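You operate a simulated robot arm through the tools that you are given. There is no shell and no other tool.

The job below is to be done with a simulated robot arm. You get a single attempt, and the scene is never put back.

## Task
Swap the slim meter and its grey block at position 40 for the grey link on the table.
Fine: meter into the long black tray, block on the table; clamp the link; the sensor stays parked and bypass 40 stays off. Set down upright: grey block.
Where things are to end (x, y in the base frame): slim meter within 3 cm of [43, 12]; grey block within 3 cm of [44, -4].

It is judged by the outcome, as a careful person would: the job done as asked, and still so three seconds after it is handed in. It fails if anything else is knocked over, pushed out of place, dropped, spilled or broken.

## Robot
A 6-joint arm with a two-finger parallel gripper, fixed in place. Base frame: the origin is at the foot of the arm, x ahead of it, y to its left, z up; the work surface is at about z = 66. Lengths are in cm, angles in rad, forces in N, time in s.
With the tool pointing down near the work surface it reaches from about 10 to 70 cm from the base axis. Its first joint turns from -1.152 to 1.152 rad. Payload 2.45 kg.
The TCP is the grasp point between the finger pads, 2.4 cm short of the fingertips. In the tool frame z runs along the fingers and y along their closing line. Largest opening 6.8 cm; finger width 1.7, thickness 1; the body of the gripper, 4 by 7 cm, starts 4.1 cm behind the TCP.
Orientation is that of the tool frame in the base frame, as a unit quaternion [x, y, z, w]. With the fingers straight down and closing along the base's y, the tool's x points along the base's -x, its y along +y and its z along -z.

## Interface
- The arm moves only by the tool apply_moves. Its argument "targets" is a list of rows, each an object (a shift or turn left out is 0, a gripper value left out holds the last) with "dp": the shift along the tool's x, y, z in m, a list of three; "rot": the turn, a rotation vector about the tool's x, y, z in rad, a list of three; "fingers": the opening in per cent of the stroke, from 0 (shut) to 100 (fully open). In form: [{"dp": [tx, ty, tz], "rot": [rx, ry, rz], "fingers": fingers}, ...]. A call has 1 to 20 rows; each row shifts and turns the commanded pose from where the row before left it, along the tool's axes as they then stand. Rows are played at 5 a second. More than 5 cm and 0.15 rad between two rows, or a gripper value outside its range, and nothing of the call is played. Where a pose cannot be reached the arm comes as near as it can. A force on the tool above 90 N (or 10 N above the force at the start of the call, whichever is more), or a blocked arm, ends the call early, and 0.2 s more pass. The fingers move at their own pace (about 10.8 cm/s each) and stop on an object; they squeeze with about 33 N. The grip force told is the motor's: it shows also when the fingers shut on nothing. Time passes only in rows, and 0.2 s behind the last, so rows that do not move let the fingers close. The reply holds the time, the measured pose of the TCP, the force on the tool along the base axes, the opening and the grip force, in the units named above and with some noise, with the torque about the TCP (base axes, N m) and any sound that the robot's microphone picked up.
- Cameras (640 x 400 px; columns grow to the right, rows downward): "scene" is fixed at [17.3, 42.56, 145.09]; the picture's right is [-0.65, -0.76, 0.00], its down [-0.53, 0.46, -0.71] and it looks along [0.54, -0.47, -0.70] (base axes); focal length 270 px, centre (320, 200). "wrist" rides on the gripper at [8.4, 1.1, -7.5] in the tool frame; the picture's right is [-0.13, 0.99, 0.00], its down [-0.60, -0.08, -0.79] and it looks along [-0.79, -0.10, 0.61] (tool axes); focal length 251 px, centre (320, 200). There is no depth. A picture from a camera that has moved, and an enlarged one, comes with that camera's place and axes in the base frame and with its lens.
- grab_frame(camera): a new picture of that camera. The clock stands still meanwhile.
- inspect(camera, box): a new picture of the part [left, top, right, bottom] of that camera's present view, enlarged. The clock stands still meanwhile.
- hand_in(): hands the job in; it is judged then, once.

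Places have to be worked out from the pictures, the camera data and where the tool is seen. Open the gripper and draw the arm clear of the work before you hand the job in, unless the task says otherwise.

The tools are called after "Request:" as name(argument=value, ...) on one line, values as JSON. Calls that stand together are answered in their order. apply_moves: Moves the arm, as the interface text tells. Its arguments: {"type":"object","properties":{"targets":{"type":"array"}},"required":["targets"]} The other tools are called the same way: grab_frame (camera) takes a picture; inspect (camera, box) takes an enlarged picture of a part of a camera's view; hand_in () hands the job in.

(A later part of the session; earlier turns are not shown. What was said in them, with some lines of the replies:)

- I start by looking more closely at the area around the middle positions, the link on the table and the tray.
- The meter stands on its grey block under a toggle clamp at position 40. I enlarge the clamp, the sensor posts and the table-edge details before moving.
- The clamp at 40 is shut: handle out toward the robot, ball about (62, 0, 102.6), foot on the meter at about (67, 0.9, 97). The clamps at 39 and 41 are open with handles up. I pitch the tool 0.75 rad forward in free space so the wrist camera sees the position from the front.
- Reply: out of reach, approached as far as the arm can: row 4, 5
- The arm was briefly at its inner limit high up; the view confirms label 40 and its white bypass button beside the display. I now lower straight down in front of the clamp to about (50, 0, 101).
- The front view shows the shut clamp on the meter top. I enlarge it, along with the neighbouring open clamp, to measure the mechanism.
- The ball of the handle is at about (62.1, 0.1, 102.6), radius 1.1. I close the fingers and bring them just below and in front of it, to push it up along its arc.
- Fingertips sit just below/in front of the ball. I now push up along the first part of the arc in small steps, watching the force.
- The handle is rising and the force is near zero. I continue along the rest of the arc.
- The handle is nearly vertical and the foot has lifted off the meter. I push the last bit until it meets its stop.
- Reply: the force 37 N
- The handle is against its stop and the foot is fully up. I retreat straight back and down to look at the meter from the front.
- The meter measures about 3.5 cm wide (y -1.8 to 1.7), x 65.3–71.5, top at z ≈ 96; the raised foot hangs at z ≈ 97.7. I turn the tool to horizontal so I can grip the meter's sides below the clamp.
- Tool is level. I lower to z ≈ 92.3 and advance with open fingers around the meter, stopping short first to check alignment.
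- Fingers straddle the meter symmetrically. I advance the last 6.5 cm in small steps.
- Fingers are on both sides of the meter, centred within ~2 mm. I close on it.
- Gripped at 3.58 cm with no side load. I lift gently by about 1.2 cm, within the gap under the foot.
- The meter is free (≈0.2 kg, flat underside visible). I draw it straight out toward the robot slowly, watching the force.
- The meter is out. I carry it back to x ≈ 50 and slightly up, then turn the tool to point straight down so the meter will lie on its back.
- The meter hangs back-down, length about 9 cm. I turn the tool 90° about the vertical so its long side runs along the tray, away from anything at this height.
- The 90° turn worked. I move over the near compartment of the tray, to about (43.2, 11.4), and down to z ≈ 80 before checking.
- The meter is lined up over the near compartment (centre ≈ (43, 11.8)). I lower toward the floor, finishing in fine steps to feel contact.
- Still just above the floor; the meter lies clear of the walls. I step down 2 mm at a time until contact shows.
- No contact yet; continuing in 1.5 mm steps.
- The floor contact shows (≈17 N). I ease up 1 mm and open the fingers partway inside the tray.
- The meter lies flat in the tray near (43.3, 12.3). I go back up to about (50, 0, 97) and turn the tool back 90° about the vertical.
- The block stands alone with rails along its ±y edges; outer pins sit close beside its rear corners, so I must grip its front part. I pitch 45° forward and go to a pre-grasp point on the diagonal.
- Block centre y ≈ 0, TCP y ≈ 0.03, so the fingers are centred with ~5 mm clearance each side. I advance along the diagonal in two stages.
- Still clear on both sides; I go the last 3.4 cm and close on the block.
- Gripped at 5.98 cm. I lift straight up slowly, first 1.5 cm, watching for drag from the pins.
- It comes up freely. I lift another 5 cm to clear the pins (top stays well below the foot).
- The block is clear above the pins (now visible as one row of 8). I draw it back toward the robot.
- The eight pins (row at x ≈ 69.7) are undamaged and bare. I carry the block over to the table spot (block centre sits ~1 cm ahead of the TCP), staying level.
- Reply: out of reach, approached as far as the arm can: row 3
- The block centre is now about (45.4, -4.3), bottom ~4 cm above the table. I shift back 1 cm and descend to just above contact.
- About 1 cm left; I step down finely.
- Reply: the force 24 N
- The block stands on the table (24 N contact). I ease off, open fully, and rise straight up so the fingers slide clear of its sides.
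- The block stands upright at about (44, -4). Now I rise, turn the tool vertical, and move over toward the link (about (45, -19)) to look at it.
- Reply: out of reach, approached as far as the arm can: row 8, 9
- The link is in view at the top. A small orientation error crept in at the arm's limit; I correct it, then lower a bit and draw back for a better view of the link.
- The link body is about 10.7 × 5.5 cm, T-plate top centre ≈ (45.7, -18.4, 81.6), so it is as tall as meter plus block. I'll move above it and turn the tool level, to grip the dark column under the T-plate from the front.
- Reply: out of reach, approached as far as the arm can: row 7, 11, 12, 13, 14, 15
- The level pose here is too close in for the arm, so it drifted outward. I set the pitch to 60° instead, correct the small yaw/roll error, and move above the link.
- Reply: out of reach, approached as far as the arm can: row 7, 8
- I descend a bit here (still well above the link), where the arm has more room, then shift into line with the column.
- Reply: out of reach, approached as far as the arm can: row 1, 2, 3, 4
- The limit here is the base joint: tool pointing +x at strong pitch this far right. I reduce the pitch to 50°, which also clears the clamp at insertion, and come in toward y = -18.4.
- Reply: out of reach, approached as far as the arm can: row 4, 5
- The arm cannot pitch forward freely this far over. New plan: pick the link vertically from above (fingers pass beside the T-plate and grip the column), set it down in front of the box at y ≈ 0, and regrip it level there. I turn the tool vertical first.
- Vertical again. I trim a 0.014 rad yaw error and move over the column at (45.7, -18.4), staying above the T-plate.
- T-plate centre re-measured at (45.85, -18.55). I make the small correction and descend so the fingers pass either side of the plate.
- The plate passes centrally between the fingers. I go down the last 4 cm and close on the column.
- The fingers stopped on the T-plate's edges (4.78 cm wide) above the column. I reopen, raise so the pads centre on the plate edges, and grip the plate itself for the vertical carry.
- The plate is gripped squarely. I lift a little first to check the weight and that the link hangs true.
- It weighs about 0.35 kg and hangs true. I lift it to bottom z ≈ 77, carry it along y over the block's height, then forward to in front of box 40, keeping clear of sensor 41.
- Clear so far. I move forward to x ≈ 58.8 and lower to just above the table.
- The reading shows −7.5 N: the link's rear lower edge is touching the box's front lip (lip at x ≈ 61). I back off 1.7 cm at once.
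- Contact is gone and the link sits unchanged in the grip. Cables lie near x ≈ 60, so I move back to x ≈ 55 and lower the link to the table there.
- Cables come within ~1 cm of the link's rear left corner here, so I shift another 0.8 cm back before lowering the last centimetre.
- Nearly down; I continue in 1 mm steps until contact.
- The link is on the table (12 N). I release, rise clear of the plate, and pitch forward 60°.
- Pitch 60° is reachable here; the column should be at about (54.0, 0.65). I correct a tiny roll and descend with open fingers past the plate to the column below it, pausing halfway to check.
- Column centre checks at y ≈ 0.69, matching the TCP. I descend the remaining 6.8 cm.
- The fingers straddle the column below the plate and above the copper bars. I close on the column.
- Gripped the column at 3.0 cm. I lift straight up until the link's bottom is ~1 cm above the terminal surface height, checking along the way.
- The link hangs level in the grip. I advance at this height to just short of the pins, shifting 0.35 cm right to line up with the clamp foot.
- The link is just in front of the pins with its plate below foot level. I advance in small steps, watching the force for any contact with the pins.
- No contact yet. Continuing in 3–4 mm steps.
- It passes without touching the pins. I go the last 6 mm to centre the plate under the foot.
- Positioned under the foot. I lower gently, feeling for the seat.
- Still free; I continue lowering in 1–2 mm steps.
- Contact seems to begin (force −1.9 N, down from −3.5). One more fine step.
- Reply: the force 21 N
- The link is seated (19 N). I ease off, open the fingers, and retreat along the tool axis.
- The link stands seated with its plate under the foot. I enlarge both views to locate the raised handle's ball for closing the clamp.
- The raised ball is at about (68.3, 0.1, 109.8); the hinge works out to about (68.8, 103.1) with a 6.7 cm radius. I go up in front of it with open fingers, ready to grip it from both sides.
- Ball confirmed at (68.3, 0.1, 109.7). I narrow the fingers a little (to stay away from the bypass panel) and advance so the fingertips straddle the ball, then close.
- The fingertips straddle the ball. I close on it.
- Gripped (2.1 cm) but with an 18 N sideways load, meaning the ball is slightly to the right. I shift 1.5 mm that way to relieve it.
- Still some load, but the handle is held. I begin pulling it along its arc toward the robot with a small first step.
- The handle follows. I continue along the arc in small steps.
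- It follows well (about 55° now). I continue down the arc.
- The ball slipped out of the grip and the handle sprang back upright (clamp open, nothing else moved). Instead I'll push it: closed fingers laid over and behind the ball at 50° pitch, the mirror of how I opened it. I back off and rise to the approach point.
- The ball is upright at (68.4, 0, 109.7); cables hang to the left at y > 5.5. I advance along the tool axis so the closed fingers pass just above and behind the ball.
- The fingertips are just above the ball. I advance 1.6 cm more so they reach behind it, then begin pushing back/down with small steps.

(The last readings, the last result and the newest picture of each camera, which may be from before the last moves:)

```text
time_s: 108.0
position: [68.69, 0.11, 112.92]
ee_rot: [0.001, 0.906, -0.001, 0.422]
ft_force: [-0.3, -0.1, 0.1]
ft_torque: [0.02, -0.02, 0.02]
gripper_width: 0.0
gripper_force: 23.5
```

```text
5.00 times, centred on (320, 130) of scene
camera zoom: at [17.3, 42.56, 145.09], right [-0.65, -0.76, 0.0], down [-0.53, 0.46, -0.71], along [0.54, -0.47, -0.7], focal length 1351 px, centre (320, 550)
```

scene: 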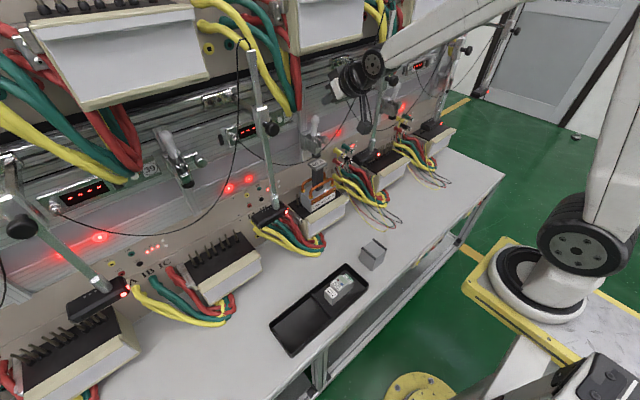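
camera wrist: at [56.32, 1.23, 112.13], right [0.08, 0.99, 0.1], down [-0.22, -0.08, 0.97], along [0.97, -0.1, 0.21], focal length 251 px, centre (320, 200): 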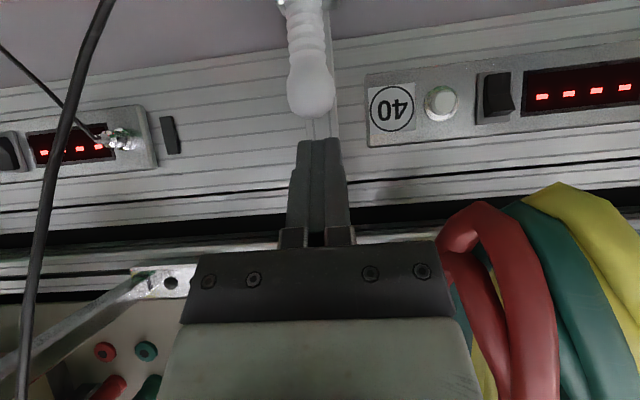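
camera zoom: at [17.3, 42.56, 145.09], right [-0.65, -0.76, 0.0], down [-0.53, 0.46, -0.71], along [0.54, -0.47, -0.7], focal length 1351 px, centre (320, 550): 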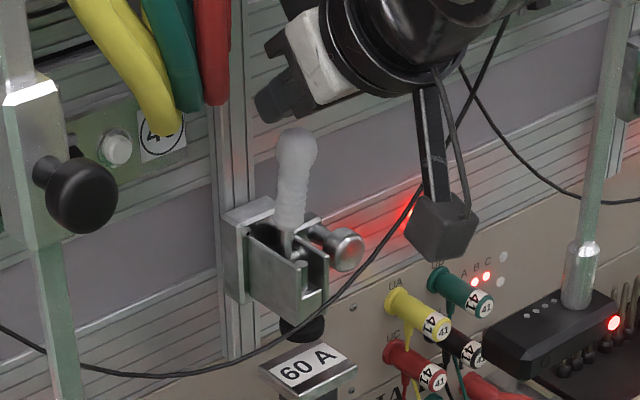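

The fingers are over and behind the ball. I press onto it and start it moving toward the robot.

Request:
apply_moves(targets=[{"dp": [0.0063, -0.0005, 0.0034]}, {"dp": [0.0044, 0, -0.0039]}, {"dp": [0.0044, 0, -0.0038]}, {"dp": [0.005, 0, -0.003]}, {"dp": [0.005, 0, -0.003]}, {}])

Request:
inspect(camera="scene", box=[280, 90, 360, 170])

```text
time_s: 109.4
position: [66.33, -0.13, 111.75]
ee_rot: [0.001, 0.907, -0.001, 0.422]
ft_force: [-0.1, 0.5, 0.7]
ft_torque: [-0.01, -0.01, 0.02]
gripper_width: 0.0
gripper_force: 23.9
```

```text
5.00 times, centred on (320, 130) of scene
camera zoom: at [17.3, 42.56, 145.09], right [-0.65, -0.76, 0.0], down [-0.53, 0.46, -0.71], along [0.54, -0.47, -0.7], focal length 1351 px, centre (320, 550)
```

zoom: 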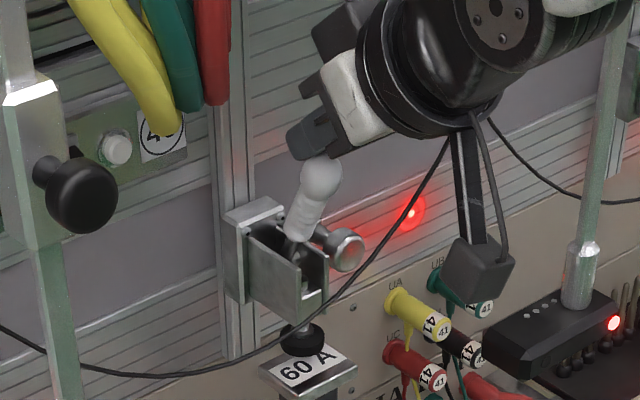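

It works: the handle is swinging down and the foot is descending. I continue the arc.

Request:
apply_moves(targets=[{"dp": [0.0055, 0.0005, -0.0021]}, {"dp": [0.0055, 0.0005, -0.0021]}, {"dp": [0.0058, 0, -0.0011]}, {"dp": [0.0058, 0, -0.0011]}, {"dp": [0.0058, 0, -0.0001]}, {"dp": [0.0058, 0, -0.0001]}, {}])

Request:
inspect(camera="scene", box=[280, 90, 360, 170])

```text
time_s: 111.0
position: [63.69, 0.13, 109.57]
ee_rot: [0.001, 0.907, 0.0, 0.422]
ft_force: [0.4, -0.1, 3.9]
ft_torque: [0.01, -0.06, 0.05]
gripper_width: 0.0
gripper_force: 23.8
```

```text
5.00 times, centred on (320, 130) of scene
camera zoom: at [17.3, 42.56, 145.09], right [-0.65, -0.76, 0.0], down [-0.53, 0.46, -0.71], along [0.54, -0.47, -0.7], focal length 1351 px, centre (320, 550)
```

zoom: 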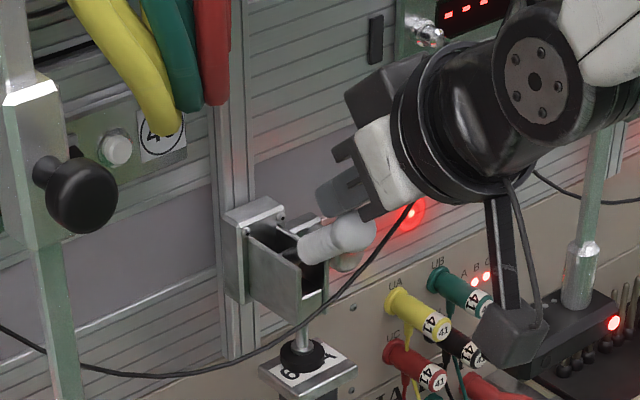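

The handle is at about 30° and the foot is on the plate. I push the rest of the way down.

Request:
apply_moves(targets=[{"dp": [0.0058, 0, 0.0009]}, {"dp": [0.0057, 0, 0.001]}, {"dp": [0.0056, 0, 0.0019]}, {"dp": [0.0055, 0, 0.002]}, {"dp": [0.0051, 0, 0.0028]}, {"dp": [0.0051, 0, 0.0029]}, {}])

Request:
inspect(camera="scene", box=[280, 90, 380, 190])

```text
time_s: 112.6
position: [62.2, 0.22, 106.16]
ee_rot: [0.0, 0.908, 0.001, 0.42]
ft_force: [0.5, -0.4, 0.3]
ft_torque: [-0.01, 0.02, -0.01]
gripper_width: 0.01
gripper_force: 23.6
```

```text
4.00 times, centred on (330, 140) of scene
camera zoom: at [17.3, 42.56, 145.09], right [-0.65, -0.76, 0.0], down [-0.53, 0.46, -0.71], along [0.54, -0.47, -0.7], focal length 1080 px, centre (280, 440)
```

zoom: 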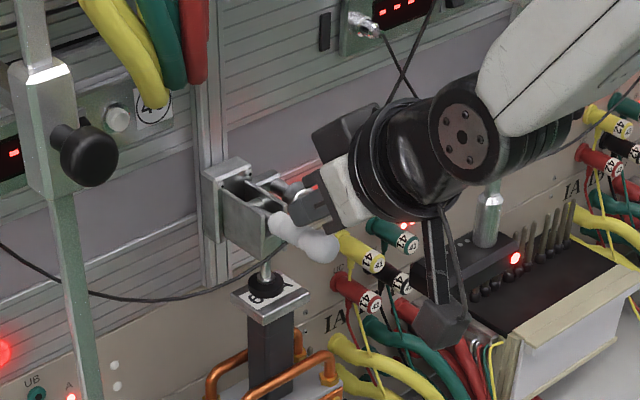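

The ball is back at its original shut position and the foot is on the link's plate. I press down gently a bit further to confirm it is at its stop.

Request:
apply_moves(targets=[{"dp": [0.0045, -0.001, 0.0037]}, {"dp": [0.0039, 0, 0.0032]}, {}])

Request:
inspect(camera="scene", box=[280, 100, 360, 200])

```text
time_s: 113.4
position: [62.69, 0.05, 105.72]
ee_rot: [0.001, 0.903, -0.001, 0.429]
ft_force: [-4.8, 0.7, 36.6]
ft_torque: [-0.06, -0.39, 0.06]
gripper_width: 0.0
gripper_force: 23.6
```

```text
4.00 times, centred on (320, 150) of scene
camera zoom: at [17.21, 42.56, 145.11], right [-0.65, -0.76, 0.0], down [-0.53, 0.46, -0.72], along [0.54, -0.47, -0.7], focal length 1080 px, centre (320, 400)
```

zoom: 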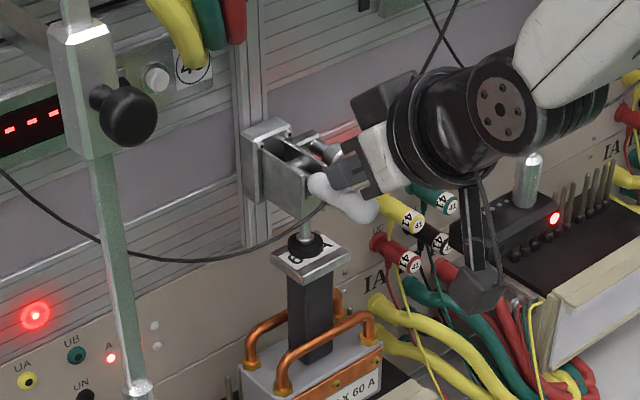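

It is firmly at its stop (37 N). I lift off and retreat back to a clear spot in front, then check everything.

Request:
apply_moves(targets=[{"dp": [-0.0115, 0, -0.0096]}, {"dp": [0.0225, 0, -0.0268]}, {"dp": [0.0225, 0, -0.0268]}, {"dp": [0.0225, 0, -0.0268]}, {"fingers": 100}, {}, {}])

Request:
grab_frame(camera="scene")

Request:
inspect(camera="scene", box=[270, 110, 370, 240])

Request:
grab_frame(camera="wrist")

Request:
inspect(camera="scene", box=[260, 220, 400, 360])

```text
time_s: 115.0
position: [52.06, 0.09, 106.8]
ee_rot: [0.001, 0.907, 0.0, 0.422]
ft_force: [0.6, 1.0, 0.6]
ft_torque: [0.02, 0.01, -0.02]
gripper_width: 6.79
gripper_force: 0.1
```

```text
taken
```

scene: 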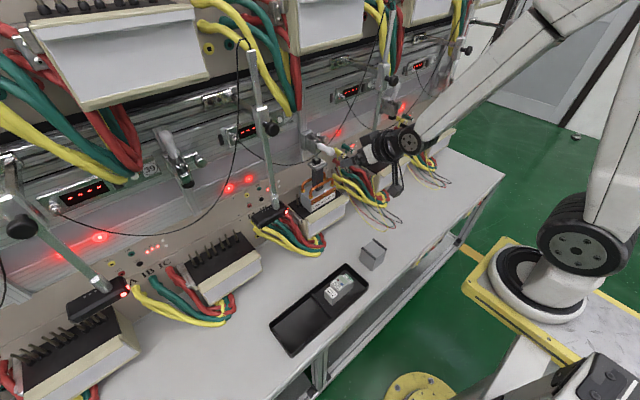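

```text
3.08 times, centred on (320, 175) of scene
camera zoom: at [17.3, 42.56, 145.09], right [-0.65, -0.76, 0.0], down [-0.53, 0.46, -0.71], along [0.54, -0.47, -0.7], focal length 831 px, centre (320, 277)
```

zoom: 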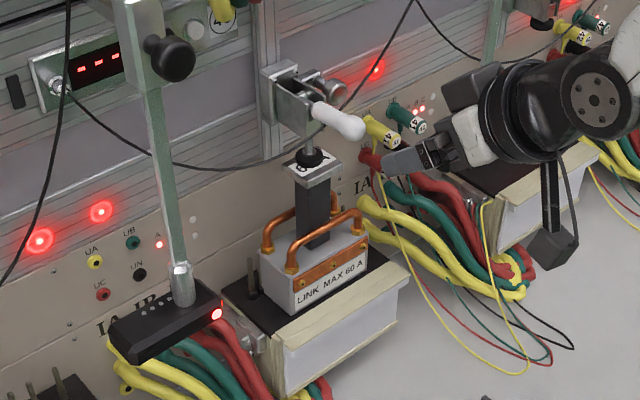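

```text
taken
camera wrist: at [40.92, 1.23, 105.25], right [0.08, 0.99, 0.1], down [-0.22, -0.08, 0.97], along [0.97, -0.1, 0.21], focal length 251 px, centre (320, 200)
```

wrist: 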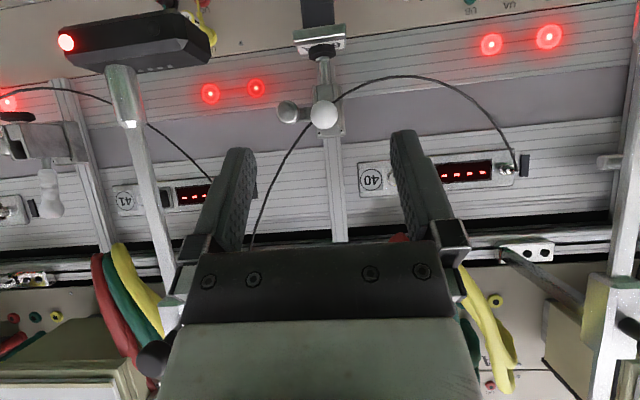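

```text
2.86 times, centred on (330, 290) of scene
camera zoom: at [17.3, 42.56, 145.09], right [-0.65, -0.76, 0.0], down [-0.53, 0.46, -0.71], along [0.54, -0.47, -0.7], focal length 772 px, centre (291, -57)
```

zoom: 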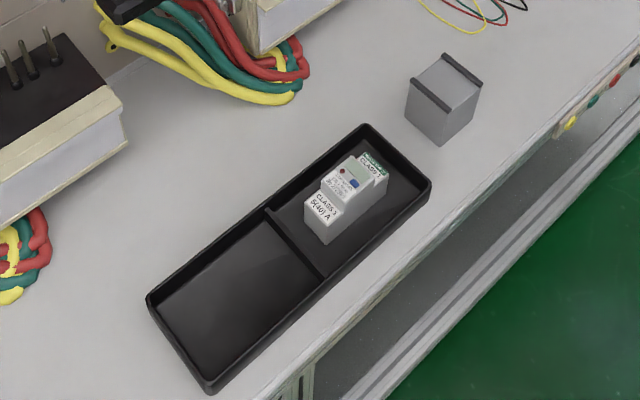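

Everything looks in place: block ≈ (44.5, -3.9) upright, meter ≈ (43, 12.7) in the tray. I zoom in to confirm that the foot really presses on the link's plate and that the bypass panel is unchanged.

Request:
inspect(camera="wrist", box=[270, 0, 390, 140])

Request:
inspect(camera="scene", box=[300, 130, 350, 170])

Request:
inspect(camera="wrist", box=[340, 120, 540, 220])

```text
2.86 times, centred on (330, 70) of wrist
camera zoom: at [40.92, 1.23, 105.25], right [0.08, 0.99, 0.1], down [-0.22, -0.08, 0.97], along [0.97, -0.1, 0.21], focal length 718 px, centre (291, 571)
```

zoom: 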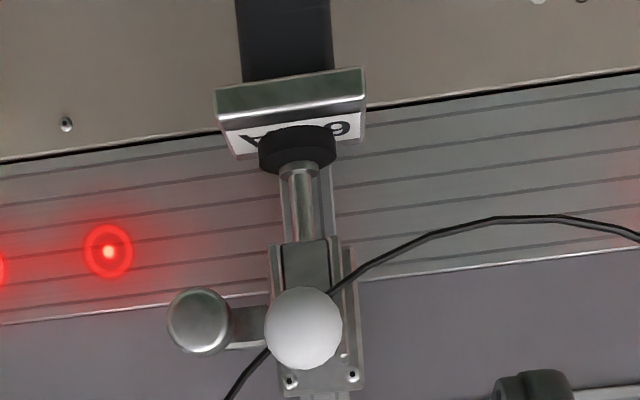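

```text
10.00 times, centred on (325, 150) of scene
camera zoom: at [17.3, 42.56, 145.09], right [-0.65, -0.76, 0.0], down [-0.53, 0.46, -0.71], along [0.54, -0.47, -0.7], focal length 2701 px, centre (270, 700)
```

zoom: 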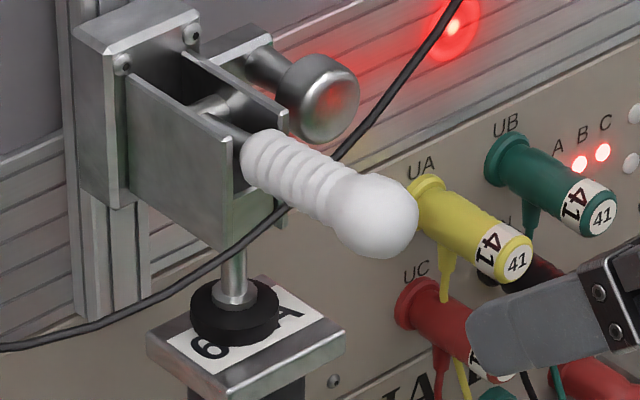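

```text
3.20 times, centred on (440, 170) of wrist
camera zoom: at [40.92, 1.23, 105.25], right [0.08, 0.99, 0.1], down [-0.22, -0.08, 0.97], along [0.97, -0.1, 0.21], focal length 805 px, centre (-64, 296)
```

zoom: 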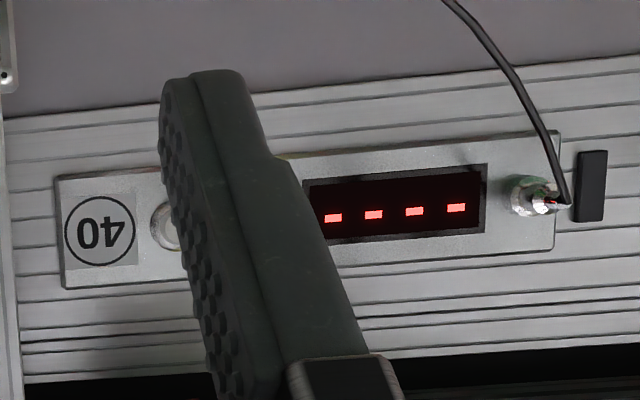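

The foot sits squarely on the link's plate, the handle is fully shut, and the bypass panel is untouched. I draw the arm a little further up and back, wait, and take a last look.

Request:
apply_moves(targets=[{"dp": [-0.025, 0, -0.03]}, {"dp": [-0.02, 0, -0.02]}, {}, {}, {}, {}, {}, {}])

Request:
grab_frame(camera="scene")

Request:
grab_frame(camera="wrist")

```text
time_s: 116.8
position: [50.98, 0.22, 113.53]
ee_rot: [0.001, 0.907, 0.0, 0.421]
ft_force: [-0.6, -0.5, 0.2]
ft_torque: [0.02, -0.01, -0.03]
gripper_width: 6.81
gripper_force: 0.0
```

```text
taken
```

scene: 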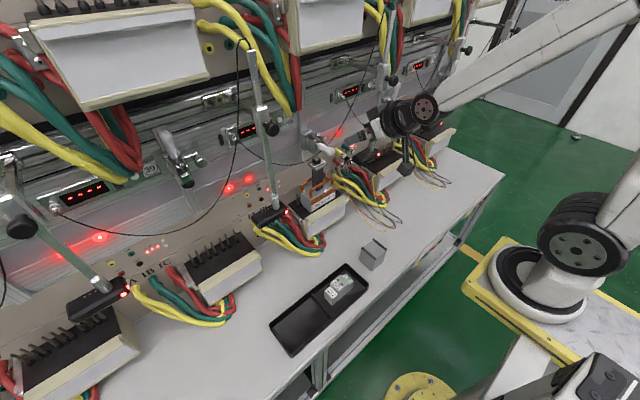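

```text
taken
camera wrist: at [39.94, 1.24, 111.82], right [0.08, 0.99, 0.1], down [-0.22, -0.08, 0.97], along [0.97, -0.1, 0.21], focal length 251 px, centre (320, 200)
```

wrist: 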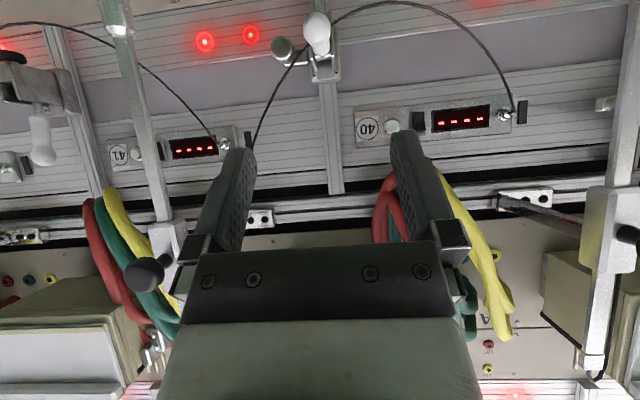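

All is stable: the link is clamped at 40, the meter is in the tray, and the block is upright on the table. The sensor and bypass are untouched, the gripper is open and the arm is clear. I hand the job in.

Request:
hand_in()

```text
The job is handed in.
```

I finished the swap at position 40 and handed it in; the result of the judging hasn't come back yet.

- **Link:** it sits on the terminal at position 40. The clamp is shut on its top plate, with the handle firmly at its stop.
- **Meter:** it lies on its back in the near half of the long black tray, at about (43, 12.7). The target was (43, 12).
- **Grey block:** it stands upright on the table at about (44.5, -3.9). The target was (44, -4).
- **Sensor and bypass 40:** I did not touch either one, and the last pictures show the bypass panel unchanged.

Two things did not go cleanly:
- **Link touched the terminal box:** its rear edge touched the front lip of the box at about 7.5 N while I was carrying it in. I backed off straight away and saw no shift in the pictures.
- **Handle slipped once:** on the first try at closing the clamp it slipped from the fingers and sprang back open. I then closed it by pushing from behind.

The gripper is open and the arm is clear of the work.
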